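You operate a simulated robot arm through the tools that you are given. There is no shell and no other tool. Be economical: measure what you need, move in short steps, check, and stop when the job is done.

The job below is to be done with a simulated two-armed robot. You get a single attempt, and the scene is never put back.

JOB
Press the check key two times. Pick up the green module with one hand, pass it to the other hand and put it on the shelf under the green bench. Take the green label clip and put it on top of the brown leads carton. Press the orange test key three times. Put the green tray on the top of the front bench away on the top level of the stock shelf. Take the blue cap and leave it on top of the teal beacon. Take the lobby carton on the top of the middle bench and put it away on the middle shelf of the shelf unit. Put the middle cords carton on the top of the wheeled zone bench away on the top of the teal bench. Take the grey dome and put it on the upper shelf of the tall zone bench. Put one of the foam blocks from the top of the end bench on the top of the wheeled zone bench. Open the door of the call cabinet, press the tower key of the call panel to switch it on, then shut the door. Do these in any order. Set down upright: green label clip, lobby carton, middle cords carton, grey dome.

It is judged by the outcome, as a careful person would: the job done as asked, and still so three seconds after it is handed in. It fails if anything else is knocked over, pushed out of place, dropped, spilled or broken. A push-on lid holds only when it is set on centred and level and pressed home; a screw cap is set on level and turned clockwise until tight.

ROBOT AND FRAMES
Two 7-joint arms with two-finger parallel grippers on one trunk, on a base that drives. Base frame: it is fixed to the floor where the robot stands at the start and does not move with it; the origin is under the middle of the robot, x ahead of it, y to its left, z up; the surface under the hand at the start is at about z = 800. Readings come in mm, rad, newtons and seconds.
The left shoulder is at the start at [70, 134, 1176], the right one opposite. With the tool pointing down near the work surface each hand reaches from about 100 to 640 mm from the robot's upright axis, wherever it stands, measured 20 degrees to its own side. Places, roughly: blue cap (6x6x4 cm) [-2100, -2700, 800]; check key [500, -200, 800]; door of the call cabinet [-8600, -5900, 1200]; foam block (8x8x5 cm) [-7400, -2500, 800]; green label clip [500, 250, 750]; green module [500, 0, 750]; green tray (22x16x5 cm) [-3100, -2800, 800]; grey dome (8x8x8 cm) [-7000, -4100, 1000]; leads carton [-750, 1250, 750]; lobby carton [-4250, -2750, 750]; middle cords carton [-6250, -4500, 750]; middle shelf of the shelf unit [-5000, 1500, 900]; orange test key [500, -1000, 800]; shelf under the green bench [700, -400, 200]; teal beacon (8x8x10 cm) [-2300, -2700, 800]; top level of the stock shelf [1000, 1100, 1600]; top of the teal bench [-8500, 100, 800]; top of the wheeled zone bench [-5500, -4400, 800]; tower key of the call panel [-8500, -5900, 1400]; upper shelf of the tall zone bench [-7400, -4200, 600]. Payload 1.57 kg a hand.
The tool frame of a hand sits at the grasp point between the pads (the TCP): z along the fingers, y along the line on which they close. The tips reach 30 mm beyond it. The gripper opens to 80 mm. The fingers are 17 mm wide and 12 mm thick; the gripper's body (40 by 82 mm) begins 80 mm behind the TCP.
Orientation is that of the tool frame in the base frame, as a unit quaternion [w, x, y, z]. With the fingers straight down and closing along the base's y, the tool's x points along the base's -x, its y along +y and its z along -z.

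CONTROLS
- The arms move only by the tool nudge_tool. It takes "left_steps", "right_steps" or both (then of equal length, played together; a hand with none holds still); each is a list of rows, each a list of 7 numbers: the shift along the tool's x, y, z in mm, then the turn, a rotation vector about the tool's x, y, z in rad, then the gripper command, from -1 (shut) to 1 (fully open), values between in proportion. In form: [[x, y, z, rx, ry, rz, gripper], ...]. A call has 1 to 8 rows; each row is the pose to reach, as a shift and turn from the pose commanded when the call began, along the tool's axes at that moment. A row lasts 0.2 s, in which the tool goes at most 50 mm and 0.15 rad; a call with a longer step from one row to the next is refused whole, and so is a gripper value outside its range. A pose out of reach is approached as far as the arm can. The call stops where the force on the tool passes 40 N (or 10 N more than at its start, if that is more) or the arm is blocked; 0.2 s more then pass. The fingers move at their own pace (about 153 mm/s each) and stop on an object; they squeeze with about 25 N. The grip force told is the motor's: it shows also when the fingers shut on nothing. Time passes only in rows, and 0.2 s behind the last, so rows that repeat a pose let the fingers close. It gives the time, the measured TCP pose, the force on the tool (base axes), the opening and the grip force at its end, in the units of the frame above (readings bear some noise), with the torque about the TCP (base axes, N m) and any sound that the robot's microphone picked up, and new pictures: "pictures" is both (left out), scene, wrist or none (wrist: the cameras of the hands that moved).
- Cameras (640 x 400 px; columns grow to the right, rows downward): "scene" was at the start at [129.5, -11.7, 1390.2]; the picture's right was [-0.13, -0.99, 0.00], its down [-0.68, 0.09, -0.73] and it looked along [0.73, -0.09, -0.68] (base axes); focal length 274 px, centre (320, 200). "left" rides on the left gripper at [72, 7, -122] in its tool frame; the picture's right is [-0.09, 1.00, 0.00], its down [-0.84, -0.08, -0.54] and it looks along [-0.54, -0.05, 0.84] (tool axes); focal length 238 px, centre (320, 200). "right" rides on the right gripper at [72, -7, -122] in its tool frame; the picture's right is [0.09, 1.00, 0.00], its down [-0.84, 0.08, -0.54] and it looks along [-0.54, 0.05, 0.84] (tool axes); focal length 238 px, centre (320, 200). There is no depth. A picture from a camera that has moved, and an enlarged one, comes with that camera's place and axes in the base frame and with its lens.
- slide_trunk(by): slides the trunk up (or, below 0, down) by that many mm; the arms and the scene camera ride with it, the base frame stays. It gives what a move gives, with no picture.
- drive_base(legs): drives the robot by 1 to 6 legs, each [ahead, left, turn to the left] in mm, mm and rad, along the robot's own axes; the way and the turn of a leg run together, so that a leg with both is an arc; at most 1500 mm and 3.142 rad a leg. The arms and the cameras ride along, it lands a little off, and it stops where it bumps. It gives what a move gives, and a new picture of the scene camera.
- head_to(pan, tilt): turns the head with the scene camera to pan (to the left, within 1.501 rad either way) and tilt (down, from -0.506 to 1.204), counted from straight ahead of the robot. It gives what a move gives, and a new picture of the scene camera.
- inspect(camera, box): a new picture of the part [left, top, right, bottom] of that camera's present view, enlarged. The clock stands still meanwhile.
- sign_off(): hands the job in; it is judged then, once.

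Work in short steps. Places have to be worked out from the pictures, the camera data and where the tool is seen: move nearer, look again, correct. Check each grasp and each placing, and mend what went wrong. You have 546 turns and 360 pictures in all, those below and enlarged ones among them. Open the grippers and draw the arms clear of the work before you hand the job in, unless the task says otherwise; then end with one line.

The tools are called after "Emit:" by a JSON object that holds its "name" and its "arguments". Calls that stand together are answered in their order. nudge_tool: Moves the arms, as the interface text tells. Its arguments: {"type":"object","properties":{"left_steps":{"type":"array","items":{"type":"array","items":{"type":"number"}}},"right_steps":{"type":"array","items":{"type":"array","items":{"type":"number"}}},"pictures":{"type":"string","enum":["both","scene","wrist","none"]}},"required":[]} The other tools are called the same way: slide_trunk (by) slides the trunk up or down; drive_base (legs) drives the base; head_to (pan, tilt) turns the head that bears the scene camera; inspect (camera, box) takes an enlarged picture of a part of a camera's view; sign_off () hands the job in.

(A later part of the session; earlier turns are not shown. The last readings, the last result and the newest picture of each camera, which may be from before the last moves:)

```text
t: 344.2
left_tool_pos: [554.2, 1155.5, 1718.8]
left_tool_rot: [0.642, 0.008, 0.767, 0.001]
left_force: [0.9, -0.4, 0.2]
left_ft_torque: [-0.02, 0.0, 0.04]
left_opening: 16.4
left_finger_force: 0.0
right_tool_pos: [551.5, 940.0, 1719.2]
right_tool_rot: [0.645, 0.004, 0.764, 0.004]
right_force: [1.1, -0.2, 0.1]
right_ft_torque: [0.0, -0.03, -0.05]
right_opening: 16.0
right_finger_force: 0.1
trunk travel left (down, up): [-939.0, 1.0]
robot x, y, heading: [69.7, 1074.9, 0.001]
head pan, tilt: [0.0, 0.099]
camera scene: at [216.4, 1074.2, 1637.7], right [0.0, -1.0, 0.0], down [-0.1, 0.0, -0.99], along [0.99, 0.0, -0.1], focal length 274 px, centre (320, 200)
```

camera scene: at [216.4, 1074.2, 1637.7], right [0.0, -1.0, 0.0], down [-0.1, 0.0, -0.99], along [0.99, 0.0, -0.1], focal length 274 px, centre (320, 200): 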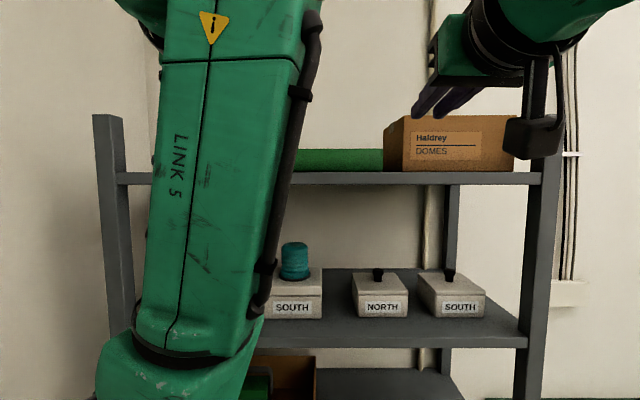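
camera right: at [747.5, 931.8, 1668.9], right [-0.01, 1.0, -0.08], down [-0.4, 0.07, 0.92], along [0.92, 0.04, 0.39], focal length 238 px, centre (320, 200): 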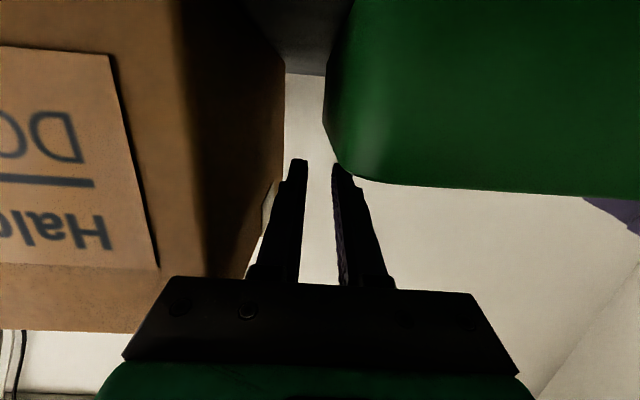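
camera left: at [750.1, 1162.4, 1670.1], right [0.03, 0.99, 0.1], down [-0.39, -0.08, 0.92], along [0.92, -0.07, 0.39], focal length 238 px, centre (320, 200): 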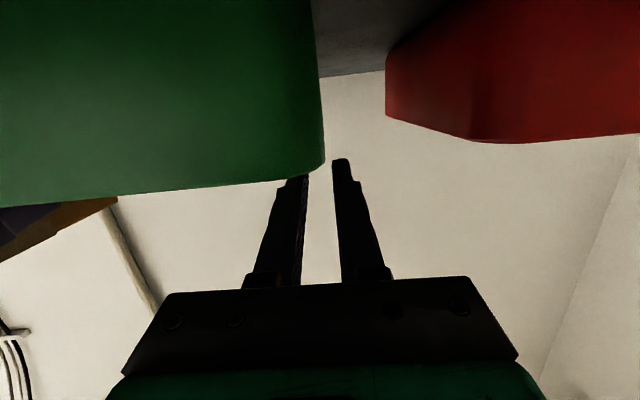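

The tray lies flat on the top level. I fold the arms back down to a neutral, fingers-down pose.

Emit:
{"name": "nudge_tool", "arguments": {"left_steps": [[32, 0, -4, 0, 0.14, 0, 0], [65, 0, -9, 0, 0.28, 0, 0], [97, 0, -13, 0, 0.42, 0, 0], [130, 0, -18, 0, 0.56, 0, 0], [162, 0, -22, 0, 0.7, 0, 0], [195, 0, -27, 0, 0.84, 0, 0], [227, 0, -31, 0, 0.98, 0, 0], [260, 0, -36, 0, 1.12, 0, 0]], "right_steps": [[32, 0, -4, 0, 0.14, 0, 0], [65, 0, -9, 0, 0.28, 0, 0], [97, 0, -13, 0, 0.42, 0, 0], [130, 0, -18, 0, 0.56, 0, 0], [162, 0, -22, 0, 0.7, 0, 0], [195, 0, -27, 0, 0.84, 0, 0], [227, 0, -31, 0, 0.98, 0, 0], [260, 0, -36, 0, 1.12, 0, 0]], "pictures": "none"}}

```text
t: 346.0
left_tool_pos: [550.6, 1158.8, 1602.2]
left_tool_rot: [0.24, 0.001, 0.971, 0.006]
left_force: [0.0, -0.1, -0.2]
left_ft_torque: [0.02, -0.02, 0.02]
left_opening: 40.0
left_finger_force: 0.0
left hand out of reach, approached as far as the arm can: row 2, 3, 4, 5, 6, 7, 8
right_tool_pos: [465.4, 942.3, 1470.3]
right_tool_rot: [0.142, 0.001, 0.99, 0.005]
right_force: [0.5, -0.6, 0.0]
right_ft_torque: [0.04, 0.01, -0.02]
right_opening: 40.0
right_finger_force: 0.0
trunk travel left (down, up): [-939.0, 1.0]
robot x, y, heading: [73.8, 1075.0, 0.004]
head pan, tilt: [0.0, 0.099]
```

Left lagged; I continue it down and out.

Emit:
{"name": "nudge_tool", "arguments": {"left_steps": [[24, 8, 23, 0, 0.06, 0, 0], [48, 16, 46, 0, 0.12, 0, 0], [72, 24, 69, 0, 0.18, 0, 0], [96, 32, 91, 0, 0.24, 0, 0], [120, 40, 114, 0, 0.3, 0, 0], [144, 48, 137, 0, 0.36, 0, 0], [168, 54, 160, 0, 0.42, 0, 0], [191, 60, 181, 0, 0.485, 0, 0]], "right_steps": [[0, -8, 15, 0, 0.035, 0, 0], [0, -16, 30, 0, 0.07, 0, 0], [0, -24, 45, 0, 0.105, 0, 0], [0, -32, 60, 0, 0.14, 0, 0], [0, -40, 75, 0, 0.175, 0, 0], [0, -48, 90, 0, 0.21, 0, 0], [0, -54, 105, 0, 0.245, 0, 0], [0, -60, 120, 0, 0.285, 0, 0]], "pictures": "scene"}}

```text
t: 347.8
left_tool_pos: [566.9, 1223.7, 1585.5]
left_tool_rot: [0.219, -0.013, 0.976, 0.0]
left_force: [0.0, 1.0, -0.5]
left_ft_torque: [-0.05, -0.04, -0.04]
left_opening: 40.3
left_finger_force: 0.0
left hand out of reach, approached as far as the arm can: row 1, 2, 3, 4, 5, 6, 7, 8
right_tool_pos: [503.7, 884.3, 1354.3]
right_tool_rot: [-0.001, 0.001, 1.0, 0.005]
right_force: [0.5, -0.4, 0.2]
right_ft_torque: [0.01, 0.0, 0.01]
right_opening: 40.1
right_finger_force: 0.1
trunk travel left (down, up): [-939.0, 1.0]
robot x, y, heading: [69.6, 1073.9, 0.005]
head pan, tilt: [0.0, 0.099]
camera scene: at [213.0, 1073.8, 1638.1], right [0.0, -1.0, 0.0], down [-0.1, 0.0, -0.99], along [0.99, 0.0, -0.1], focal length 274 px, centre (320, 200)
```

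scene: 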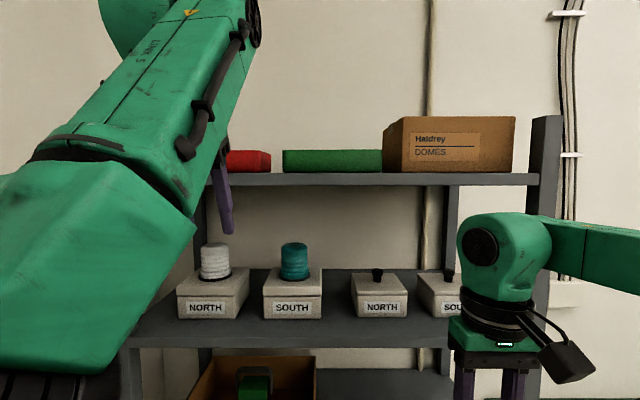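

The tray sits properly between the red box and the carton. The left arm is stuck in its fold; I go back to a pose it held on the way up (45° pitch).

Emit:
{"name": "nudge_tool", "arguments": {"left_steps": [[0, -5, 0, 0, -0.1, 0, 0], [5, -12, 2, 0, -0.2, 0, 0], [15, -20, 5, 0, -0.3, 0, 0], [25, -28, 9, 0, -0.37, 0, 0], [37, -34, 13, 0, -0.37, 0, 0], [49, -38, 18, 0, -0.37, 0, 0], [49, -38, 18, 0, -0.37, 0, 0]], "pictures": "none"}}

```text
t: 349.4
left_tool_pos: [568.2, 1289.5, 1628.0]
left_tool_rot: [0.385, -0.026, 0.922, -0.019]
left_force: [0.8, -0.5, 0.0]
left_ft_torque: [0.0, -0.01, -0.02]
left_opening: 40.1
left_finger_force: 0.0
left hand out of reach, approached as far as the arm can: row 1, 2, 3, 4, 5, 6, 7
right_tool_pos: [503.1, 885.4, 1354.4]
right_tool_rot: [0.0, 0.001, 1.0, 0.005]
right_force: [0.0, 0.7, 0.2]
right_ft_torque: [0.01, -0.03, 0.02]
right_opening: 40.2
right_finger_force: 0.1
trunk travel left (down, up): [-939.0, 1.0]
robot x, y, heading: [75.2, 1073.7, 0.003]
head pan, tilt: [0.0, 0.099]
```

I back away from the rack for room and try another direction for the left arm: outward and down.

Emit:
{"name": "drive_base", "arguments": {"legs": [[-250, -100, 0]]}}

Emit:
{"name": "nudge_tool", "arguments": {"left_steps": [[30, 8, 7, 0, 0, 0, 0], [60, 16, 14, 0, 0, 0, 0], [95, 24, 22, 0, 0, 0, 0], [130, 32, 30, 0, 0, 0, 0], [165, 45, 38, 0, 0, 0, 0], [200, 60, 46, 0, 0, 0, 0], [226, 60, 55, 0, 0, 0, 0]], "pictures": "none"}}

```text
t: 351.3
left_tool_pos: [341.5, 1154.7, 1636.4]
left_tool_rot: [0.395, 0.004, 0.919, -0.004]
left_force: [-0.8, 2.0, -0.3]
left_ft_torque: [-0.11, -0.12, -0.12]
left_opening: 40.2
left_finger_force: 0.2
right_tool_pos: [265.9, 773.1, 1355.9]
right_tool_rot: [0.001, 0.018, 1.0, 0.005]
right_force: [0.9, 2.6, 1.2]
right_ft_torque: [-0.22, 0.13, 0.0]
right_opening: 39.9
right_finger_force: 0.0
trunk travel left (down, up): [-939.0, 1.0]
robot x, y, heading: [-155.3, 975.4, -0.032]
head pan, tilt: [0.0, 0.099]
camera scene: at [-31.4, 992.5, 1669.1], right [0.21, -0.98, 0.0], down [0.24, 0.05, -0.97], along [0.95, 0.2, 0.25], focal length 274 px, centre (320, 200)
```

scene: 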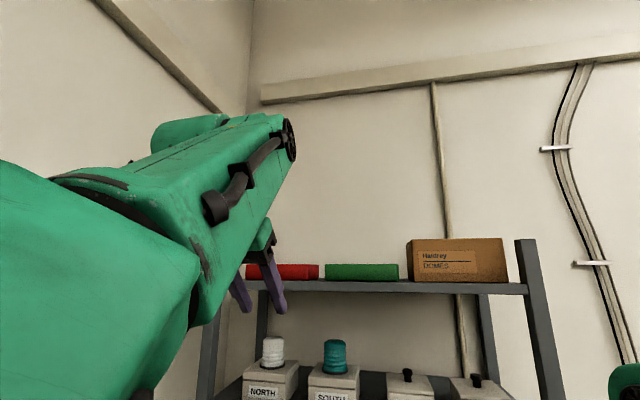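

```text
t: 352.9
left_tool_pos: [297.6, 1320.8, 1419.1]
left_tool_rot: [0.393, 0.004, 0.919, -0.003]
left_force: [-0.7, 0.4, 0.4]
left_ft_torque: [0.0, -0.02, -0.01]
left_opening: 39.6
left_finger_force: 0.1
left hand out of reach, approached as far as the arm can: row 1, 2, 3, 4, 5, 6, 7
right_tool_pos: [269.8, 770.7, 1356.2]
right_tool_rot: [0.0, 0.018, 1.0, 0.006]
right_force: [0.6, -0.7, 0.6]
right_ft_torque: [0.01, -0.01, -0.03]
right_opening: 40.0
right_finger_force: 0.1
trunk travel left (down, up): [-939.0, 1.0]
robot x, y, heading: [-152.2, 976.5, -0.035]
head pan, tilt: [0.0, 0.099]
```

The left forearm was touching the head; it has moved away now. I continue to the neutral pose in steps.

Emit:
{"name": "nudge_tool", "arguments": {"left_steps": [[20, 0, 20, 0, 0.1, 0, 0], [40, 0, 40, 0, 0.2, 0, 0], [60, -10, 60, 0, 0.3, 0, 0], [75, -20, 75, 0, 0.4, 0, 0], [85, -30, 85, 0, 0.5, 0, 0], [85, -45, 85, 0, 0.6, 0, 0], [85, -60, 85, 0, 0.7, 0, 0], [85, -70, 85, 0, 0.81, 0, 0]], "pictures": "none"}}

Emit:
{"name": "head_to", "arguments": {"pan": 0.3, "tilt": 0.4}}

```text
t: 354.7
left_tool_pos: [303.7, 1253.0, 1305.9]
left_tool_rot: [0.006, -0.004, 1.0, -0.015]
left_force: [-0.5, 0.3, 0.0]
left_ft_torque: [-0.03, 0.0, -0.01]
left_opening: 39.8
left_finger_force: 0.1
right_tool_pos: [271.8, 769.9, 1353.4]
right_tool_rot: [0.001, 0.018, 1.0, 0.005]
right_force: [0.3, 0.1, 0.9]
right_ft_torque: [-0.01, 0.0, -0.01]
right_opening: 40.0
right_finger_force: 0.0
trunk travel left (down, up): [-939.0, 1.0]
robot x, y, heading: [-151.9, 975.2, -0.031]
head pan, tilt: [0.0, 0.099]
```

```text
t: 355.5
left_tool_pos: [302.4, 1255.3, 1302.3]
left_tool_rot: [0.002, -0.005, 1.0, -0.015]
left_force: [-0.4, -0.2, -0.4]
left_ft_torque: [-0.05, -0.01, 0.0]
left_opening: 40.1
left_finger_force: 0.1
right_tool_pos: [270.9, 770.2, 1355.3]
right_tool_rot: [0.001, 0.018, 1.0, 0.005]
right_force: [0.7, -0.1, -0.3]
right_ft_torque: [0.0, 0.02, -0.02]
right_opening: 40.1
right_finger_force: 0.0
trunk travel left (down, up): [-939.0, 1.0]
robot x, y, heading: [-155.5, 977.5, -0.036]
head pan, tilt: [0.3, 0.4]
camera scene: at [-15.4, 997.1, 1610.2], right [0.26, -0.97, 0.0], down [-0.38, -0.1, -0.92], along [0.89, 0.24, -0.39], focal length 274 px, centre (320, 200)
```

scene: 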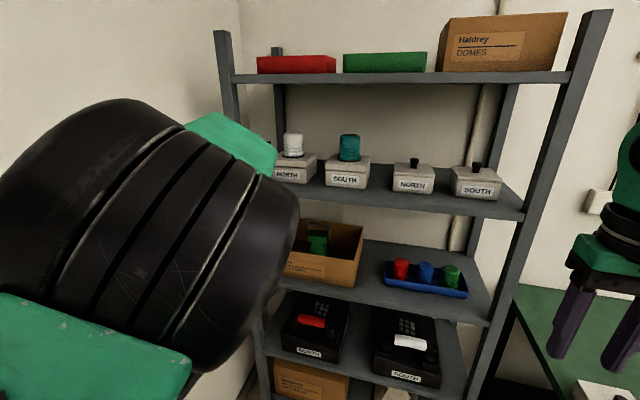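

Arms are free. I move away from the table corner and check the leads carton and clip were not disturbed.

Emit:
{"name": "drive_base", "arguments": {"legs": [[0, -600, 0.034]]}}

Emit:
{"name": "slide_trunk", "arguments": {"by": -250}}

Emit:
{"name": "nudge_tool", "arguments": {"left_steps": [[30, -15, 0, 0, 0, 0, 0], [60, -30, 0, 0, 0, 0, 0], [90, -50, 0, 0, 0, 0, 0], [120, -75, 0, 0, 0, 0, 0], [120, -95, 0, 0, 0, 0, 0]], "right_steps": [[30, 0, 0, 0, 0, 0, 0], [60, 0, 0, 0, 0, 0, 0], [90, 10, 0, 0, 0, 0, 0], [90, 20, 0, 0, 0, 0, 0], [90, 20, 0, 0, 0, 0, 0]], "pictures": "none"}}

Emit:
{"name": "head_to", "arguments": {"pan": 1.5, "tilt": 0.4}}

```text
t: 358.9
left_tool_pos: [281.8, 670.9, 1301.0]
left_tool_rot: [0.0, -0.019, 1.0, -0.017]
left_force: [0.1, 0.9, 0.6]
left_ft_torque: [-0.03, 0.02, -0.03]
left_opening: 40.1
left_finger_force: 0.0
right_tool_pos: [263.3, 186.4, 1355.2]
right_tool_rot: [0.0, 0.004, 1.0, 0.005]
right_force: [0.3, -0.1, 0.3]
right_ft_torque: [0.0, 0.02, 0.0]
right_opening: 39.9
right_finger_force: 0.2
trunk travel left (down, up): [-939.0, 1.0]
robot x, y, heading: [-165.4, 380.8, -0.013]
head pan, tilt: [0.3, 0.4]
camera scene: at [-29.0, 405.6, 1610.2], right [0.29, -0.96, 0.0], down [-0.37, -0.11, -0.92], along [0.88, 0.27, -0.39], focal length 274 px, centre (320, 200)
```

scene: 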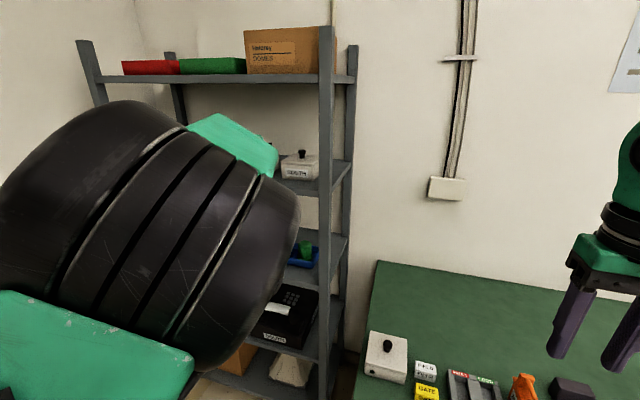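

```text
t: 361.4
left_tool_pos: [281.1, 670.1, 1050.4]
left_tool_rot: [0.0, -0.02, 1.0, -0.018]
left_force: [-0.2, 0.0, -0.3]
left_ft_torque: [0.02, 0.02, -0.02]
left_opening: 39.8
left_finger_force: 0.1
right_tool_pos: [263.5, 184.2, 1105.1]
right_tool_rot: [0.0, 0.004, 1.0, 0.005]
right_force: [0.3, -0.5, 0.0]
right_ft_torque: [0.02, 0.02, 0.01]
right_opening: 40.0
right_finger_force: 0.1
trunk travel left (down, up): [-689.0, 251.0]
robot x, y, heading: [-166.3, 376.5, -0.005]
head pan, tilt: [0.3, 0.4]
```

```text
t: 362.6
left_tool_pos: [209.9, 682.4, 1065.8]
left_tool_rot: [-0.001, -0.019, 1.0, -0.019]
left_force: [0.1, -0.2, -0.2]
left_ft_torque: [0.03, 0.01, 0.0]
left_opening: 39.9
left_finger_force: 0.1
left hand out of reach, approached as far as the arm can: row 1, 2, 3, 4, 5
right_tool_pos: [174.6, 205.6, 1104.3]
right_tool_rot: [-0.001, 0.005, 1.0, 0.006]
right_force: [0.6, 0.5, 0.1]
right_ft_torque: [0.01, 0.01, 0.01]
right_opening: 40.1
right_finger_force: 0.1
trunk travel left (down, up): [-689.0, 251.0]
robot x, y, heading: [-162.3, 375.6, -0.006]
head pan, tilt: [0.3, 0.4]
```

```text
t: 364.1
left_tool_pos: [208.0, 685.1, 1065.2]
left_tool_rot: [-0.001, -0.02, 1.0, -0.02]
left_force: [0.6, 0.0, -0.2]
left_ft_torque: [0.02, 0.0, 0.0]
left_opening: 40.0
left_finger_force: 0.0
right_tool_pos: [173.8, 206.9, 1105.9]
right_tool_rot: [0.0, 0.005, 1.0, 0.005]
right_force: [0.4, 0.2, 0.8]
right_ft_torque: [0.0, 0.01, 0.02]
right_opening: 39.9
right_finger_force: 0.1
trunk travel left (down, up): [-689.0, 251.0]
robot x, y, heading: [-167.7, 376.5, -0.008]
head pan, tilt: [1.499, 0.4]
camera scene: at [-101.0, 467.5, 1360.7], right [0.98, -0.18, 0.0], down [-0.07, -0.38, -0.92], along [0.17, 0.91, -0.38], focal length 274 px, centre (320, 200)
```

scene: 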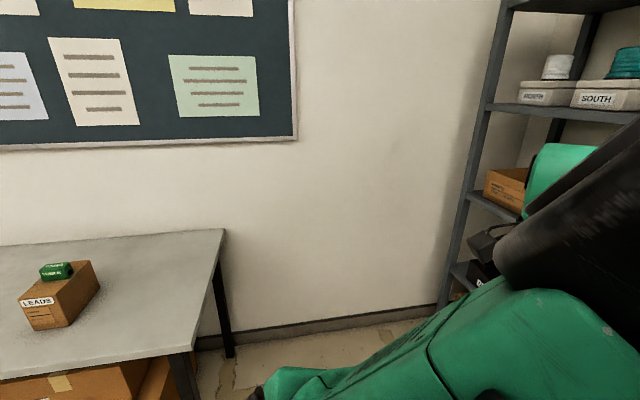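

Leads carton and clip are undisturbed. The left elbow is folded in awkwardly; I stretch the left arm forward to unfold it.

Emit:
{"name": "nudge_tool", "arguments": {"left_steps": [[-32, -8, 20, 0, 0, 0, 0], [-64, -16, 40, 0, 0, 0, 0], [-96, -24, 60, 0, 0, 0, 0], [-128, -32, 80, 0, 0, 0, 0], [-160, -40, 100, 0, 0, 0, 0], [-190, -45, 115, 0, 0, 0, 0], [-190, -45, 115, 0, 0, 0, 0]], "pictures": "none"}}

Emit:
{"name": "head_to", "arguments": {"pan": 0.6, "tilt": 0.7}}

```text
t: 365.6
left_tool_pos: [400.2, 638.5, 953.7]
left_tool_rot: [-0.001, -0.017, 1.0, -0.016]
left_force: [-0.3, 0.3, 0.3]
left_ft_torque: [-0.01, -0.02, -0.02]
left_opening: 40.1
left_finger_force: 0.1
right_tool_pos: [173.1, 205.5, 1106.0]
right_tool_rot: [0.001, 0.004, 1.0, 0.004]
right_force: [-0.1, 0.0, 0.8]
right_ft_torque: [0.03, 0.01, -0.05]
right_opening: 40.3
right_finger_force: 0.0
trunk travel left (down, up): [-689.0, 251.0]
robot x, y, heading: [-161.5, 377.6, -0.007]
head pan, tilt: [1.499, 0.4]
```

```text
t: 366.9
left_tool_pos: [399.2, 639.3, 954.0]
left_tool_rot: [-0.001, -0.018, 1.0, -0.016]
left_force: [0.1, -0.3, -0.4]
left_ft_torque: [-0.02, -0.01, -0.01]
left_opening: 39.8
left_finger_force: 0.0
right_tool_pos: [174.3, 205.0, 1105.5]
right_tool_rot: [0.0, 0.004, 1.0, 0.006]
right_force: [-0.6, 0.6, -0.3]
right_ft_torque: [-0.01, -0.01, 0.03]
right_opening: 39.9
right_finger_force: 0.0
trunk travel left (down, up): [-689.0, 251.0]
robot x, y, heading: [-160.5, 379.1, -0.006]
head pan, tilt: [0.6, 0.7]
camera scene: at [-47.4, 423.9, 1333.4], right [0.56, -0.83, 0.0], down [-0.53, -0.36, -0.77], along [0.63, 0.43, -0.64], focal length 274 px, centre (320, 200)
```

scene: 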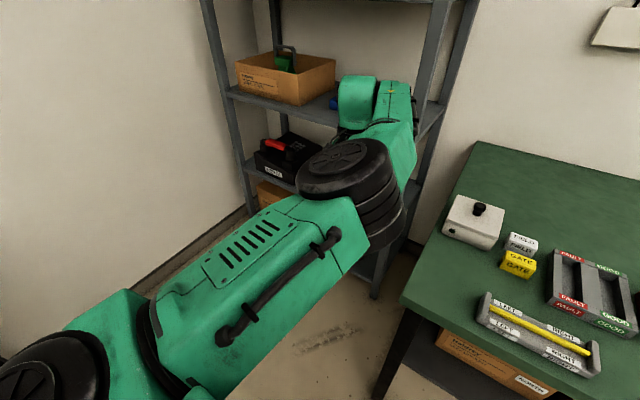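

Nearly straight now. I retract it inward so that the elbow bulges outward as at the start.

Emit:
{"name": "nudge_tool", "arguments": {"left_steps": [[10, -35, -20, 0, 0, 0, 0], [20, -70, -40, 0, 0, 0, 0], [30, -105, -60, 0, 0, 0, 0], [45, -130, -80, 0, 0, 0, 0], [70, -140, -100, 0, 0, 0, 0], [100, -130, -120, 0, 0, 0, 0], [130, -110, -140, 0, 0, 0, 0], [160, -90, -150, 0, 0, 0, 0]], "pictures": "scene"}}

```text
t: 368.6
left_tool_pos: [299.4, 618.8, 1136.4]
left_tool_rot: [-0.003, -0.029, 0.999, -0.027]
left_force: [-0.1, 0.2, 0.4]
left_ft_torque: [-0.01, -0.02, 0.0]
left_opening: 40.1
left_finger_force: 0.1
left hand out of reach, approached as far as the arm can: row 3, 4, 5, 6, 7, 8
right_tool_pos: [173.0, 206.2, 1106.4]
right_tool_rot: [0.001, 0.004, 1.0, 0.005]
right_force: [0.4, 0.7, 0.1]
right_ft_torque: [-0.03, -0.01, 0.03]
right_opening: 39.9
right_finger_force: 0.0
trunk travel left (down, up): [-689.0, 251.0]
robot x, y, heading: [-164.7, 377.8, -0.008]
head pan, tilt: [0.6, 0.7]
camera scene: at [-48.4, 424.5, 1333.4], right [0.56, -0.83, 0.0], down [-0.53, -0.36, -0.77], along [0.63, 0.43, -0.64], focal length 274 px, centre (320, 200)
```

scene: 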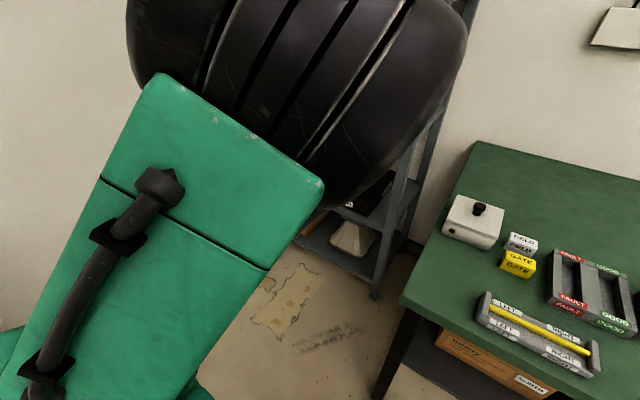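

I go back to the stretched pose, and pitch the left hand toward horizontal there to let the elbow drop outward.

Emit:
{"name": "nudge_tool", "arguments": {"left_steps": [[-20, 10, 40, 0, 0, 0, 0], [-45, 15, 75, 0, 0, 0, 0], [-70, 20, 110, 0, 0, 0, 0], [-100, 20, 145, 0, 0, 0, 0], [-110, 20, 180, 0, 0, 0, 0], [-110, 20, 200, 0, -0.1, 0, 0], [-110, 20, 210, 0, -0.24, 0, 0], [-110, 20, 210, 0, -0.38, 0, 0]], "pictures": "none"}}

Emit:
{"name": "nudge_tool", "arguments": {"left_steps": [[0, 0, 0, 0, -0.14, 0, 0], [0, 0, 0, 0, -0.28, 0, 0], [0, 0, 0, 0, -0.42, 0, 0], [0, 0, 0, 0, -0.56, 0, 0], [0, 0, 0, 0, -0.7, 0, 0], [0, 0, 0, 0, -0.84, 0, 0], [0, -20, 0, 0, -0.84, 0, 0], [0, -50, 0, 0, -0.84, 0, 0]], "pictures": "scene"}}

```text
t: 370.4
left_tool_pos: [408.4, 629.4, 922.7]
left_tool_rot: [0.187, -0.019, 0.982, -0.013]
left_force: [-0.4, 0.1, 0.3]
left_ft_torque: [-0.01, 0.02, 0.0]
left_opening: 40.0
left_finger_force: 0.1
left hand out of reach, approached as far as the arm can: row 6, 8
right_tool_pos: [173.4, 205.6, 1106.5]
right_tool_rot: [0.001, 0.005, 1.0, 0.005]
right_force: [0.6, -0.3, 0.4]
right_ft_torque: [-0.02, 0.02, 0.0]
right_opening: 40.2
right_finger_force: 0.1
trunk travel left (down, up): [-689.0, 251.0]
robot x, y, heading: [-161.9, 378.3, -0.008]
head pan, tilt: [0.6, 0.7]
```

```text
t: 372.2
left_tool_pos: [417.8, 624.0, 921.2]
left_tool_rot: [0.572, -0.023, 0.82, -0.003]
left_force: [0.0, 0.1, 0.5]
left_ft_torque: [0.0, 0.0, 0.01]
left_opening: 39.9
left_finger_force: 0.1
left hand out of reach, approached as far as the arm can: row 1, 2, 3, 7, 8
right_tool_pos: [173.9, 205.7, 1106.1]
right_tool_rot: [0.0, 0.005, 1.0, 0.006]
right_force: [0.0, 0.2, 0.1]
right_ft_torque: [0.04, -0.02, -0.03]
right_opening: 40.3
right_finger_force: 0.0
trunk travel left (down, up): [-689.0, 251.0]
robot x, y, heading: [-164.0, 373.4, -0.007]
head pan, tilt: [0.6, 0.7]
camera scene: at [-47.0, 424.0, 1333.3], right [0.56, -0.83, 0.0], down [-0.53, -0.36, -0.76], along [0.63, 0.43, -0.64], focal length 274 px, centre (320, 200)
```

scene: 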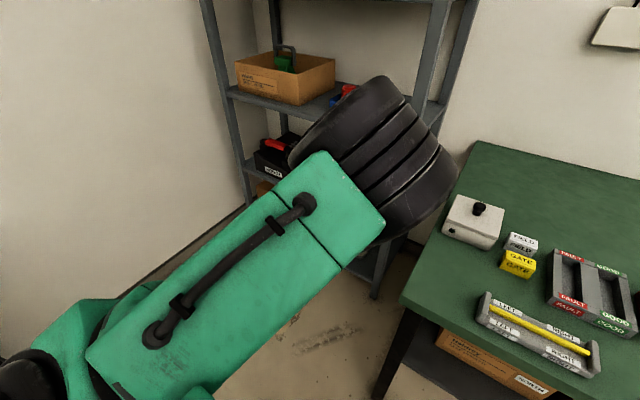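

I try rolling the hand about its (nearly horizontal) axis: past the wrist's range this should swing the elbow outward.

Emit:
{"name": "nudge_tool", "arguments": {"left_steps": [[0, 0, 0, 0, 0, -0.145, 0], [0, 0, 0, 0, 0, -0.29, 0], [0, 0, 0, 0, 0, -0.435, 0], [0, 0, 0, 0, 0, -0.58, 0], [0, 0, 0, 0, 0, -0.725, 0], [0, 0, 0, 0, 0, -0.87, 0], [0, 0, 0, 0, 0, -1.015, 0], [0, 0, 0, 0, 0, -1.16, 0]], "pictures": "none"}}

Emit:
{"name": "nudge_tool", "arguments": {"left_steps": [[0, 0, 0, 0, 0, -0.145, 0], [0, 0, 0, 0, 0, -0.29, 0], [0, 0, 0, 0, 0, -0.435, 0], [0, 0, 0, 0, 0, -0.58, 0], [0, 0, 0, 0, 0, -0.725, 0], [0, 0, 0, 0, 0, -0.87, 0], [0, 0, 0, 0, 0, -1.015, 0], [0, 0, 0, 0, 0, -1.16, 0]], "pictures": "scene"}}

```text
t: 374.1
left_tool_pos: [418.9, 624.0, 920.9]
left_tool_rot: [0.477, -0.47, 0.672, -0.316]
left_force: [0.2, 1.2, 0.0]
left_ft_torque: [0.01, 0.02, -0.02]
left_opening: 40.0
left_finger_force: 0.2
right_tool_pos: [174.2, 205.4, 1106.0]
right_tool_rot: [0.0, 0.004, 1.0, 0.005]
right_force: [-0.6, -0.3, -0.2]
right_ft_torque: [0.01, -0.02, 0.02]
right_opening: 39.8
right_finger_force: 0.1
trunk travel left (down, up): [-689.0, 251.0]
robot x, y, heading: [-164.9, 379.1, -0.005]
head pan, tilt: [0.6, 0.7]
```

```text
t: 375.9
left_tool_pos: [420.3, 623.8, 919.7]
left_tool_rot: [-0.227, 0.762, -0.305, 0.525]
left_force: [-0.1, 0.1, -0.7]
left_ft_torque: [-0.01, 0.02, -0.01]
left_opening: 40.2
left_finger_force: 0.1
right_tool_pos: [174.7, 206.5, 1106.6]
right_tool_rot: [0.0, 0.004, 1.0, 0.005]
right_force: [0.0, -0.8, -0.1]
right_ft_torque: [0.01, -0.03, -0.02]
right_opening: 40.2
right_finger_force: 0.1
trunk travel left (down, up): [-689.0, 251.0]
robot x, y, heading: [-171.8, 376.5, -0.006]
head pan, tilt: [0.6, 0.7]
camera scene: at [-47.3, 423.8, 1333.4], right [0.56, -0.83, 0.0], down [-0.53, -0.36, -0.76], along [0.63, 0.43, -0.64], focal length 274 px, centre (320, 200)
```

scene: 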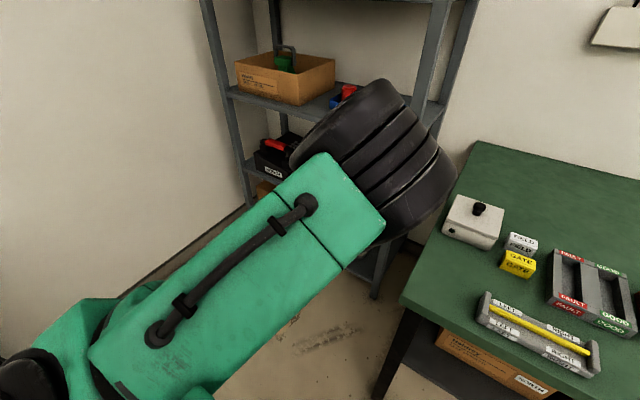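

The wrist absorbs it so far; I continue rolling.

Emit:
{"name": "nudge_tool", "arguments": {"left_steps": [[0, 0, 0, 0, 0, -0.145, 0], [0, 0, 0, 0, 0, -0.29, 0], [0, 0, 0, 0, 0, -0.435, 0], [0, 0, 0, 0, 0, -0.58, 0], [0, 0, 0, 0, 0, -0.725, 0], [0, 0, 0, 0, 0, -0.87, 0], [0, 0, 0, 0, 0, -1.015, 0], [0, 0, 0, 0, 0, -1.16, 0]], "pictures": "none"}}

Emit:
{"name": "nudge_tool", "arguments": {"left_steps": [[0, 0, 0, 0, 0, -0.145, 0], [0, 0, 0, 0, 0, -0.29, 0], [0, 0, 0, 0, 0, -0.435, 0], [0, 0, 0, 0, 0, -0.58, 0], [0, 0, 0, 0, 0, -0.725, 0], [0, 0, 0, 0, 0, -0.87, 0], [0, 0, 0, 0, 0, -1.015, 0], [0, 0, 0, 0, 0, -1.16, 0]], "pictures": "scene"}}

```text
t: 377.6
left_tool_pos: [420.3, 625.3, 918.6]
left_tool_rot: [0.1, 0.804, 0.163, 0.563]
left_force: [0.1, 0.0, 0.1]
left_ft_torque: [-0.01, -0.03, 0.02]
left_opening: 40.1
left_finger_force: 0.0
right_tool_pos: [173.0, 205.6, 1106.9]
right_tool_rot: [0.0, 0.005, 1.0, 0.005]
right_force: [-0.8, 0.3, 0.7]
right_ft_torque: [0.01, -0.03, -0.01]
right_opening: 40.1
right_finger_force: 0.0
trunk travel left (down, up): [-689.0, 251.0]
robot x, y, heading: [-165.8, 374.1, -0.004]
head pan, tilt: [0.6, 0.7]
```

```text
t: 379.4
left_tool_pos: [419.7, 623.4, 920.9]
left_tool_rot: [0.391, 0.583, 0.577, 0.417]
left_force: [0.2, -0.7, 0.1]
left_ft_torque: [-0.02, -0.02, 0.02]
left_opening: 40.2
left_finger_force: 0.1
right_tool_pos: [175.0, 204.3, 1106.6]
right_tool_rot: [0.0, 0.004, 1.0, 0.005]
right_force: [0.2, -0.2, -0.9]
right_ft_torque: [0.01, -0.01, 0.01]
right_opening: 39.9
right_finger_force: 0.0
trunk travel left (down, up): [-689.0, 251.0]
robot x, y, heading: [-164.0, 379.3, -0.01]
head pan, tilt: [0.6, 0.7]
camera scene: at [-47.3, 423.8, 1333.4], right [0.56, -0.83, 0.0], down [-0.53, -0.36, -0.76], along [0.63, 0.43, -0.64], focal length 274 px, centre (320, 200)
```

scene: 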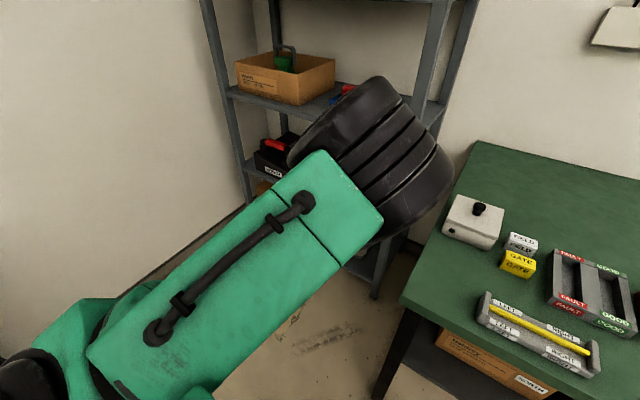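

The last joint turns freely, so I stop at the half-turned roll (same closing axis, camera on the far side), point the hand down again and test its reach inward.

Emit:
{"name": "nudge_tool", "arguments": {"left_steps": [[0, 0, 0, 0, 0, 0.145, 0], [0, 0, 0, 0, 0, 0.29, 0], [0, 0, 0, 0, 0, 0.435, 0], [0, 0, 0, 0, 0, 0.58, 0], [0, 0, 0, 0, 0, 0.725, 0], [0, 0, 0, 0, 0, 0.87, 0], [0, 0, 0, 0, 0, 1.015, 0], [0, 0, 0, 0, 0, 1.16, 0]], "pictures": "none"}}

Emit:
{"name": "nudge_tool", "arguments": {"left_steps": [[0, 0, 0, 0, 0, 0.145, 0], [0, 0, 0, 0, 0, 0.29, 0], [0, 0, 0, 0, 0, 0.34, 0], [0, 0, 0, 0, 0, 0.34, 0]], "pictures": "none"}}

```text
t: 381.2
left_tool_pos: [419.9, 625.8, 919.8]
left_tool_rot: [0.097, 0.804, 0.16, 0.564]
left_force: [0.8, 0.4, 0.1]
left_ft_torque: [-0.02, -0.01, 0.01]
left_opening: 39.6
left_finger_force: 0.1
right_tool_pos: [173.9, 206.1, 1105.4]
right_tool_rot: [0.001, 0.004, 1.0, 0.005]
right_force: [0.4, -0.2, 1.0]
right_ft_torque: [0.04, -0.02, 0.0]
right_opening: 40.1
right_finger_force: 0.0
trunk travel left (down, up): [-689.0, 251.0]
robot x, y, heading: [-162.2, 377.8, -0.006]
head pan, tilt: [0.6, 0.7]
```

```text
t: 382.2
left_tool_pos: [420.0, 624.0, 920.8]
left_tool_rot: [0.002, 0.82, 0.023, 0.572]
left_force: [-0.2, 1.0, -0.8]
left_ft_torque: [-0.02, -0.05, 0.01]
left_opening: 40.0
left_finger_force: 0.2
right_tool_pos: [173.0, 206.8, 1105.5]
right_tool_rot: [0.0, 0.005, 1.0, 0.006]
right_force: [-0.5, -0.3, 0.4]
right_ft_torque: [-0.02, 0.01, 0.01]
right_opening: 39.8
right_finger_force: 0.0
trunk travel left (down, up): [-689.0, 251.0]
robot x, y, heading: [-163.9, 379.0, -0.005]
head pan, tilt: [0.6, 0.7]
```

Emit:
{"name": "nudge_tool", "arguments": {"left_steps": [[9, 8, -23, 0, -0.145, 0, 0], [18, 16, -46, 0, -0.29, 0, 0], [27, 24, -70, 0, -0.435, 0, 0], [35, 32, -93, 0, -0.58, 0, 0], [44, 40, -116, 0, -0.725, 0, 0], [53, 48, -140, 0, -0.87, 0, 0], [62, 56, -163, 0, -1.015, 0, 0], [70, 64, -186, 0, -1.16, 0, 0]], "pictures": "scene"}}

```text
t: 384.1
left_tool_pos: [324.8, 632.3, 1070.8]
left_tool_rot: [0.031, 0.999, 0.027, 0.032]
left_force: [0.2, 0.6, 0.2]
left_ft_torque: [0.02, 0.0, -0.01]
left_opening: 40.1
left_finger_force: 0.2
left hand out of reach, approached as far as the arm can: row 1, 2, 3, 4, 5, 6, 7, 8
right_tool_pos: [173.7, 205.1, 1104.8]
right_tool_rot: [0.0, 0.005, 1.0, 0.006]
right_force: [0.1, 0.4, 0.5]
right_ft_torque: [0.02, -0.01, -0.02]
right_opening: 39.9
right_finger_force: 0.1
trunk travel left (down, up): [-689.0, 251.0]
robot x, y, heading: [-168.1, 373.0, -0.004]
head pan, tilt: [0.6, 0.7]
camera scene: at [-47.2, 423.0, 1333.4], right [0.56, -0.83, 0.0], down [-0.53, -0.36, -0.77], along [0.63, 0.43, -0.64], focal length 274 px, centre (320, 200)
```

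scene: 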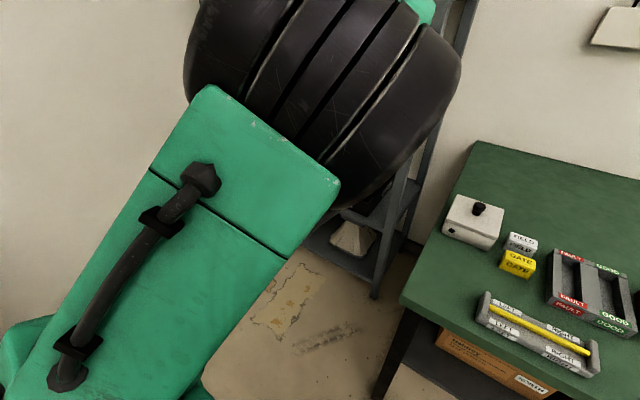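

Rolling doesn't move the elbow. I try a loop instead: wrist forward → up → left → forward with the fingers kept horizontal, which should carry the elbow outward.

Emit:
{"name": "nudge_tool", "arguments": {"left_steps": [[15, 8, -6, 0, 0.145, 0, 0], [30, 16, -12, 0, 0.29, 0, 0], [45, 24, -18, 0, 0.435, 0, 0], [60, 32, -24, 0, 0.58, 0, 0], [75, 40, -30, 0, 0.725, 0, 0], [90, 48, -36, 0, 0.87, 0, 0], [105, 56, -40, 0, 1.015, 0, 0], [116, 62, -45, 0, 1.16, 0, 0]], "pictures": "none"}}

Emit:
{"name": "nudge_tool", "arguments": {"left_steps": [[0, 0, 0, 0, 0.145, 0, 0], [0, 0, 0, 0, 0.29, 0, 0], [0, 0, 0, 0, 0.38, 0, 0], [0, 0, 0, 0, 0.38, 0, 0]], "pictures": "none"}}

```text
t: 385.9
left_tool_pos: [459.3, 644.2, 1111.9]
left_tool_rot: [0.005, 0.819, 0.037, 0.572]
left_force: [-0.6, -1.1, 0.4]
left_ft_torque: [0.0, 0.02, -0.04]
left_opening: 39.8
left_finger_force: 0.2
left hand out of reach, approached as far as the arm can: row 1, 2, 3, 4, 5, 6, 7, 8
right_tool_pos: [174.1, 206.5, 1106.1]
right_tool_rot: [0.0, 0.004, 1.0, 0.005]
right_force: [-1.7, 0.7, 0.1]
right_ft_torque: [-0.03, -0.01, 0.0]
right_opening: 39.8
right_finger_force: 0.1
trunk travel left (down, up): [-689.0, 251.0]
robot x, y, heading: [-168.5, 377.9, -0.008]
head pan, tilt: [0.6, 0.7]
```

```text
t: 386.9
left_tool_pos: [459.4, 643.4, 1117.8]
left_tool_rot: [0.001, 0.694, 0.04, 0.719]
left_force: [0.4, 0.6, 0.5]
left_ft_torque: [0.02, 0.0, 0.0]
left_opening: 40.0
left_finger_force: 0.1
right_tool_pos: [173.6, 203.8, 1105.6]
right_tool_rot: [-0.001, 0.005, 1.0, 0.005]
right_force: [0.0, 0.1, -0.3]
right_ft_torque: [-0.01, -0.03, 0.03]
right_opening: 40.2
right_finger_force: 0.1
trunk travel left (down, up): [-689.0, 251.0]
robot x, y, heading: [-161.1, 378.8, -0.005]
head pan, tilt: [0.6, 0.7]
```

Emit:
{"name": "nudge_tool", "arguments": {"left_steps": [[38, 4, -27, 0, 0, 0, 0], [76, 8, -54, 0, 0, 0, 0], [114, 12, -81, 0, 0, 0, 0], [152, 16, -108, 0, 0, 0, 0], [190, 20, -135, 0, 0, 0, 0], [228, 24, -162, 0, 0, 0, 0], [266, 28, -189, 0, 0, 0, 0], [304, 32, -216, 0, 0, 0, 0]], "pictures": "none"}}

Emit:
{"name": "nudge_tool", "arguments": {"left_steps": [[-30, -35, 0, 0, 0, 0, 0], [-60, -70, 0, 0, 0, 0, 0], [-90, -105, 0, 0, 0, 0, 0], [-120, -140, 0, 0, 0, 0, 0], [-150, -175, 0, 0, 0, 0, 0], [-180, -210, -10, 0, 0, 0, 0], [-210, -240, -20, 0, 0, 0, 0], [-240, -265, -30, 0, 0, 0, 0]], "pictures": "scene"}}

```text
t: 388.6
left_tool_pos: [308.5, 720.3, 1490.9]
left_tool_rot: [0.004, 0.697, 0.027, 0.717]
left_force: [-0.4, 0.8, 0.1]
left_ft_torque: [0.0, 0.0, -0.06]
left_opening: 40.1
left_finger_force: 0.1
left hand out of reach, approached as far as the arm can: row 1, 2, 3, 4, 5, 6, 7, 8
right_tool_pos: [168.7, 209.0, 1108.2]
right_tool_rot: [0.003, 0.004, 1.0, 0.004]
right_force: [-0.8, -0.9, 0.3]
right_ft_torque: [-0.09, -0.06, 0.02]
right_opening: 39.9
right_finger_force: 0.1
trunk travel left (down, up): [-689.0, 251.0]
robot x, y, heading: [-163.6, 381.2, -0.006]
head pan, tilt: [0.6, 0.7]
```

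```text
t: 390.4
left_tool_pos: [273.2, 965.6, 1239.5]
left_tool_rot: [-0.003, 0.697, 0.024, 0.717]
left_force: [0.1, 0.6, -0.1]
left_ft_torque: [0.04, -0.04, -0.01]
left_opening: 40.0
left_finger_force: 0.0
right_tool_pos: [173.5, 207.8, 1106.7]
right_tool_rot: [-0.001, 0.004, 1.0, 0.004]
right_force: [0.2, 0.7, 0.8]
right_ft_torque: [-0.01, -0.02, -0.02]
right_opening: 40.0
right_finger_force: 0.1
trunk travel left (down, up): [-689.0, 251.0]
robot x, y, heading: [-161.0, 381.0, -0.005]
head pan, tilt: [0.6, 0.7]
camera scene: at [-47.1, 425.9, 1333.3], right [0.56, -0.83, 0.0], down [-0.53, -0.36, -0.76], along [0.63, 0.43, -0.65], focal length 274 px, centre (320, 200)
```

scene: 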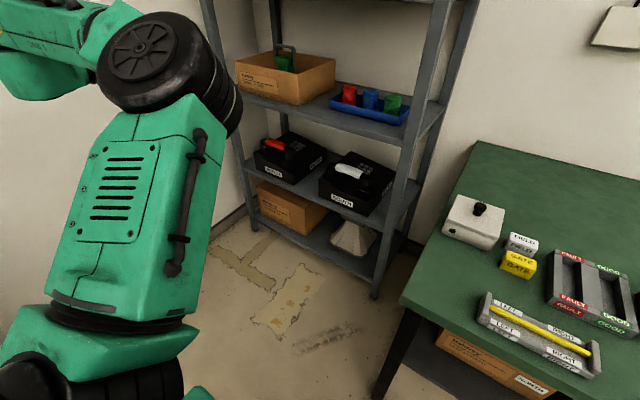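

Elbow now points forward with the arm out left. I go back over the top (left → up → forward), which should leave the elbow low.

Emit:
{"name": "nudge_tool", "arguments": {"left_steps": [[26, 40, -5, 0, 0, 0, 0], [52, 80, -10, 0, 0, 0, 0], [78, 120, -15, 0, 0, 0, 0], [104, 160, -20, 0, 0, 0, 0], [130, 200, -25, 0, 0, 0, 0], [156, 240, -30, 0, 0, 0, 0], [182, 280, -35, 0, 0, 0, 0], [208, 320, -40, 0, 0, 0, 0]], "pictures": "none"}}

Emit:
{"name": "nudge_tool", "arguments": {"left_steps": [[-36, 5, 24, 0, 0, 0, 0], [-72, 10, 48, 0, 0, 0, 0], [-108, 15, 72, 0, 0, 0, 0], [-144, 20, 96, 0, 0, 0, 0], [-180, 25, 120, 0, 0, 0, 0], [-216, 30, 144, 0, 0, 0, 0], [-252, 35, 168, 0, 0, 0, 0], [-288, 40, 192, 0, 0, 0, 0]], "pictures": "scene"}}

```text
t: 392.2
left_tool_pos: [234.5, 647.0, 1455.3]
left_tool_rot: [-0.003, 0.697, 0.023, 0.716]
left_force: [-0.3, -0.4, 0.5]
left_ft_torque: [-0.02, 0.03, 0.01]
left_opening: 40.3
left_finger_force: 0.0
right_tool_pos: [172.8, 203.6, 1106.7]
right_tool_rot: [0.001, 0.005, 1.0, 0.006]
right_force: [-0.5, 0.0, -0.3]
right_ft_torque: [0.01, -0.01, -0.01]
right_opening: 40.1
right_finger_force: 0.0
trunk travel left (down, up): [-689.0, 251.0]
robot x, y, heading: [-167.2, 376.3, -0.011]
head pan, tilt: [0.6, 0.7]
```

```text
t: 394.1
left_tool_pos: [438.0, 627.1, 1187.9]
left_tool_rot: [-0.027, 0.688, 0.026, 0.725]
left_force: [-0.6, -0.5, -0.6]
left_ft_torque: [0.0, -0.03, -0.01]
left_opening: 40.0
left_finger_force: 0.1
right_tool_pos: [175.6, 206.5, 1105.6]
right_tool_rot: [0.0, 0.004, 1.0, 0.005]
right_force: [0.9, 1.3, 0.4]
right_ft_torque: [0.0, 0.01, 0.05]
right_opening: 39.9
right_finger_force: 0.2
trunk travel left (down, up): [-689.0, 251.0]
robot x, y, heading: [-163.3, 379.1, -0.006]
head pan, tilt: [0.6, 0.7]
camera scene: at [-46.4, 424.2, 1333.3], right [0.56, -0.83, 0.0], down [-0.53, -0.36, -0.76], along [0.63, 0.43, -0.64], focal length 274 px, centre (320, 200)
```

scene: 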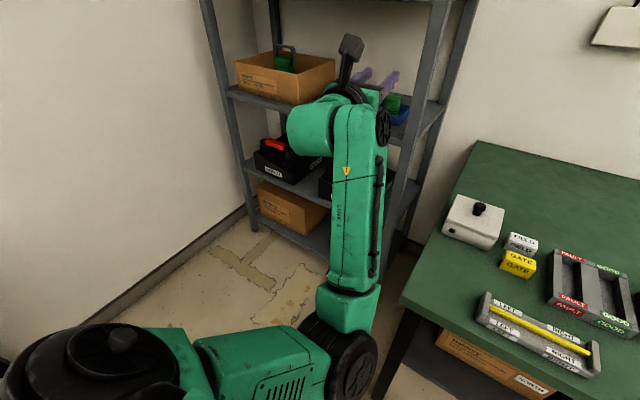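

The elbow is now low. I bring the left hand to a fingers-down carry pose.

Emit:
{"name": "nudge_tool", "arguments": {"left_steps": [[-5, 6, -25, 0, -0.14, 0, 0], [-10, 12, -50, 0, -0.28, 0, 0], [-15, 18, -75, 0, -0.42, 0, 0], [-20, 24, -100, 0, -0.56, 0, 0], [-25, 30, -125, 0, -0.7, 0, 0], [-30, 36, -150, 0, -0.84, 0, 0], [-35, 42, -175, 0, -0.98, 0, 0], [-40, 48, -200, 0, -1.12, 0, 0]], "pictures": "none"}}

Emit:
{"name": "nudge_tool", "arguments": {"left_steps": [[0, 0, 0, 0, -0.14, 0, 0], [0, 0, 0, 0, -0.28, 0, 0], [0, 0, 0, 0, -0.43, 0, 0], [0, 0, 0, 0, -0.43, 0, 0]], "pictures": "scene"}}

```text
t: 395.9
left_tool_pos: [373.3, 579.4, 1002.0]
left_tool_rot: [0.001, 0.968, 0.03, 0.247]
left_force: [0.3, -0.9, -0.6]
left_ft_torque: [0.01, -0.01, 0.01]
left_opening: 40.0
left_finger_force: 0.0
left hand out of reach, approached as far as the arm can: row 5, 6, 7, 8
right_tool_pos: [175.0, 206.9, 1106.0]
right_tool_rot: [0.0, 0.004, 1.0, 0.005]
right_force: [0.1, 0.5, 0.6]
right_ft_torque: [-0.03, -0.01, -0.03]
right_opening: 40.1
right_finger_force: 0.0
trunk travel left (down, up): [-689.0, 251.0]
robot x, y, heading: [-165.6, 378.4, -0.007]
head pan, tilt: [0.6, 0.7]
```

```text
t: 396.9
left_tool_pos: [400.2, 578.0, 990.4]
left_tool_rot: [0.014, 0.999, 0.018, 0.024]
left_force: [0.7, -0.2, 0.7]
left_ft_torque: [0.02, -0.05, -0.02]
left_opening: 39.7
left_finger_force: 0.0
left hand out of reach, approached as far as the arm can: row 1, 2, 3, 4
right_tool_pos: [174.1, 205.7, 1105.2]
right_tool_rot: [0.0, 0.004, 1.0, 0.005]
right_force: [0.1, -1.1, 0.2]
right_ft_torque: [0.0, -0.02, 0.0]
right_opening: 39.9
right_finger_force: 0.0
trunk travel left (down, up): [-689.0, 251.0]
robot x, y, heading: [-164.0, 376.7, -0.01]
head pan, tilt: [0.6, 0.7]
camera scene: at [-47.1, 423.5, 1333.4], right [0.56, -0.83, 0.0], down [-0.53, -0.36, -0.76], along [0.63, 0.43, -0.64], focal length 274 px, centre (320, 200)
```

scene: 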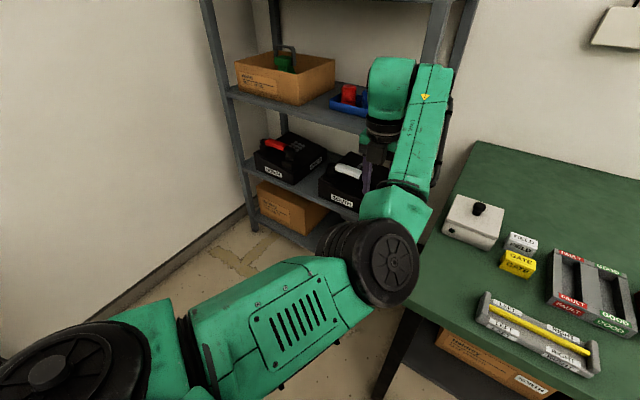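

Now raise and retract it.

Emit:
{"name": "nudge_tool", "arguments": {"left_steps": [[-10, -5, -35, 0, 0, 0, 0], [-25, -10, -65, 0, 0, 0, 0], [-45, -15, -95, 0, 0, 0, 0], [-70, -20, -120, 0, 0, 0, 0], [-100, -20, -140, 0, 0, 0, 0], [-130, -20, -150, 0, 0, 0, 0], [-160, -20, -160, 0, 0, 0, 0], [-185, -20, -160, 0, 0, 0, 0]], "pictures": "scene"}}

```text
t: 398.6
left_tool_pos: [374.6, 610.2, 1102.7]
left_tool_rot: [0.014, 0.999, 0.018, 0.024]
left_force: [0.3, 0.6, -0.2]
left_ft_torque: [-0.02, 0.03, 0.04]
left_opening: 40.0
left_finger_force: 0.1
left hand out of reach, approached as far as the arm can: row 1, 2, 3, 4, 5, 6, 7, 8
right_tool_pos: [173.5, 205.3, 1105.8]
right_tool_rot: [0.001, 0.004, 1.0, 0.005]
right_force: [-0.2, 0.1, 0.5]
right_ft_torque: [0.02, -0.02, 0.02]
right_opening: 39.8
right_finger_force: 0.0
trunk travel left (down, up): [-689.0, 251.0]
robot x, y, heading: [-167.3, 377.9, -0.011]
head pan, tilt: [0.6, 0.7]
camera scene: at [-47.1, 423.8, 1333.3], right [0.56, -0.83, 0.0], down [-0.53, -0.36, -0.76], along [0.63, 0.43, -0.64], focal length 274 px, centre (320, 200)
```

scene: 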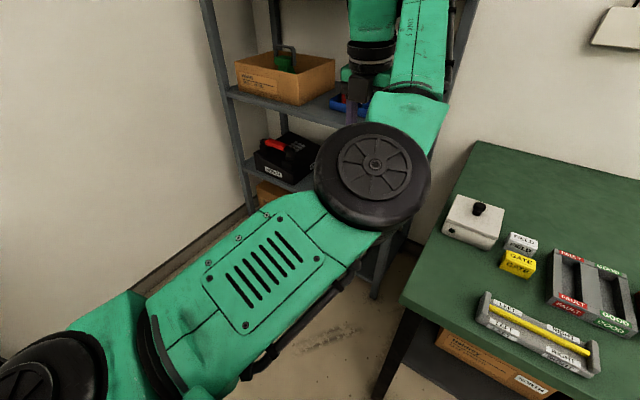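

The elbow has swung inward. I do the loop once more, in the sense forward → left → up → forward with horizontal fingers, to carry it outward.

Emit:
{"name": "nudge_tool", "arguments": {"left_steps": [[10, 0, -10, 0, 0.145, 0, 0], [20, 0, -20, 0, 0.29, 0, 0], [30, 0, -30, 0, 0.435, 0, 0], [40, 0, -40, 0, 0.58, 0, 0], [50, 0, -50, 0, 0.725, 0, 0], [60, 0, -60, 0, 0.87, 0, 0], [63, -5, -70, 0, 1.015, 0, 0], [63, -10, -70, 0, 1.16, 0, 0]], "pictures": "none"}}

Emit:
{"name": "nudge_tool", "arguments": {"left_steps": [[0, 0, 0, 0, 0.145, 0, 0], [0, 0, 0, 0, 0.29, 0, 0], [0, 0, 0, 0, 0.38, 0, 0], [0, 0, 0, 0, 0.38, 0, 0]], "pictures": "scene"}}

```text
t: 400.4
left_tool_pos: [434.2, 623.7, 1169.8]
left_tool_rot: [0.002, 0.823, 0.023, 0.568]
left_force: [0.2, 0.4, -0.1]
left_ft_torque: [0.01, -0.02, -0.02]
left_opening: 40.2
left_finger_force: 0.1
left hand out of reach, approached as far as the arm can: row 1, 2
right_tool_pos: [173.4, 205.5, 1106.4]
right_tool_rot: [0.001, 0.004, 1.0, 0.005]
right_force: [0.7, 0.3, 0.5]
right_ft_torque: [0.02, 0.0, 0.0]
right_opening: 40.3
right_finger_force: 0.0
trunk travel left (down, up): [-689.0, 251.0]
robot x, y, heading: [-168.2, 380.6, -0.009]
head pan, tilt: [0.6, 0.7]
```

```text
t: 401.4
left_tool_pos: [430.2, 638.9, 1183.2]
left_tool_rot: [-0.025, 0.692, 0.025, 0.721]
left_force: [-0.4, 0.5, -0.2]
left_ft_torque: [0.03, 0.03, 0.0]
left_opening: 40.1
left_finger_force: 0.0
right_tool_pos: [173.7, 206.9, 1105.8]
right_tool_rot: [0.0, 0.004, 1.0, 0.005]
right_force: [0.2, 0.1, -0.4]
right_ft_torque: [0.03, 0.02, -0.02]
right_opening: 39.9
right_finger_force: 0.1
trunk travel left (down, up): [-689.0, 251.0]
robot x, y, heading: [-165.9, 380.7, -0.009]
head pan, tilt: [0.6, 0.7]
camera scene: at [-47.3, 423.7, 1333.4], right [0.56, -0.83, 0.0], down [-0.53, -0.36, -0.76], along [0.63, 0.43, -0.64], focal length 274 px, centre (320, 200)
```

scene: 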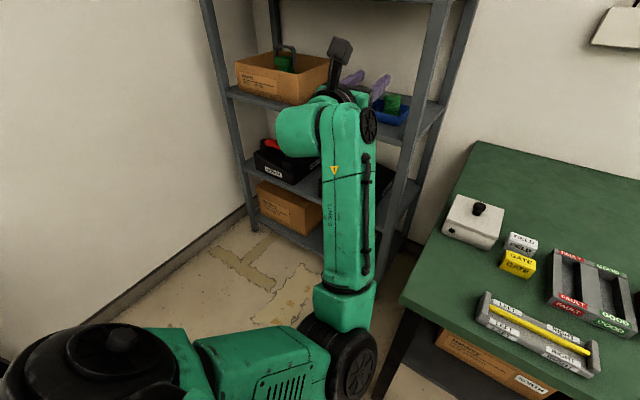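

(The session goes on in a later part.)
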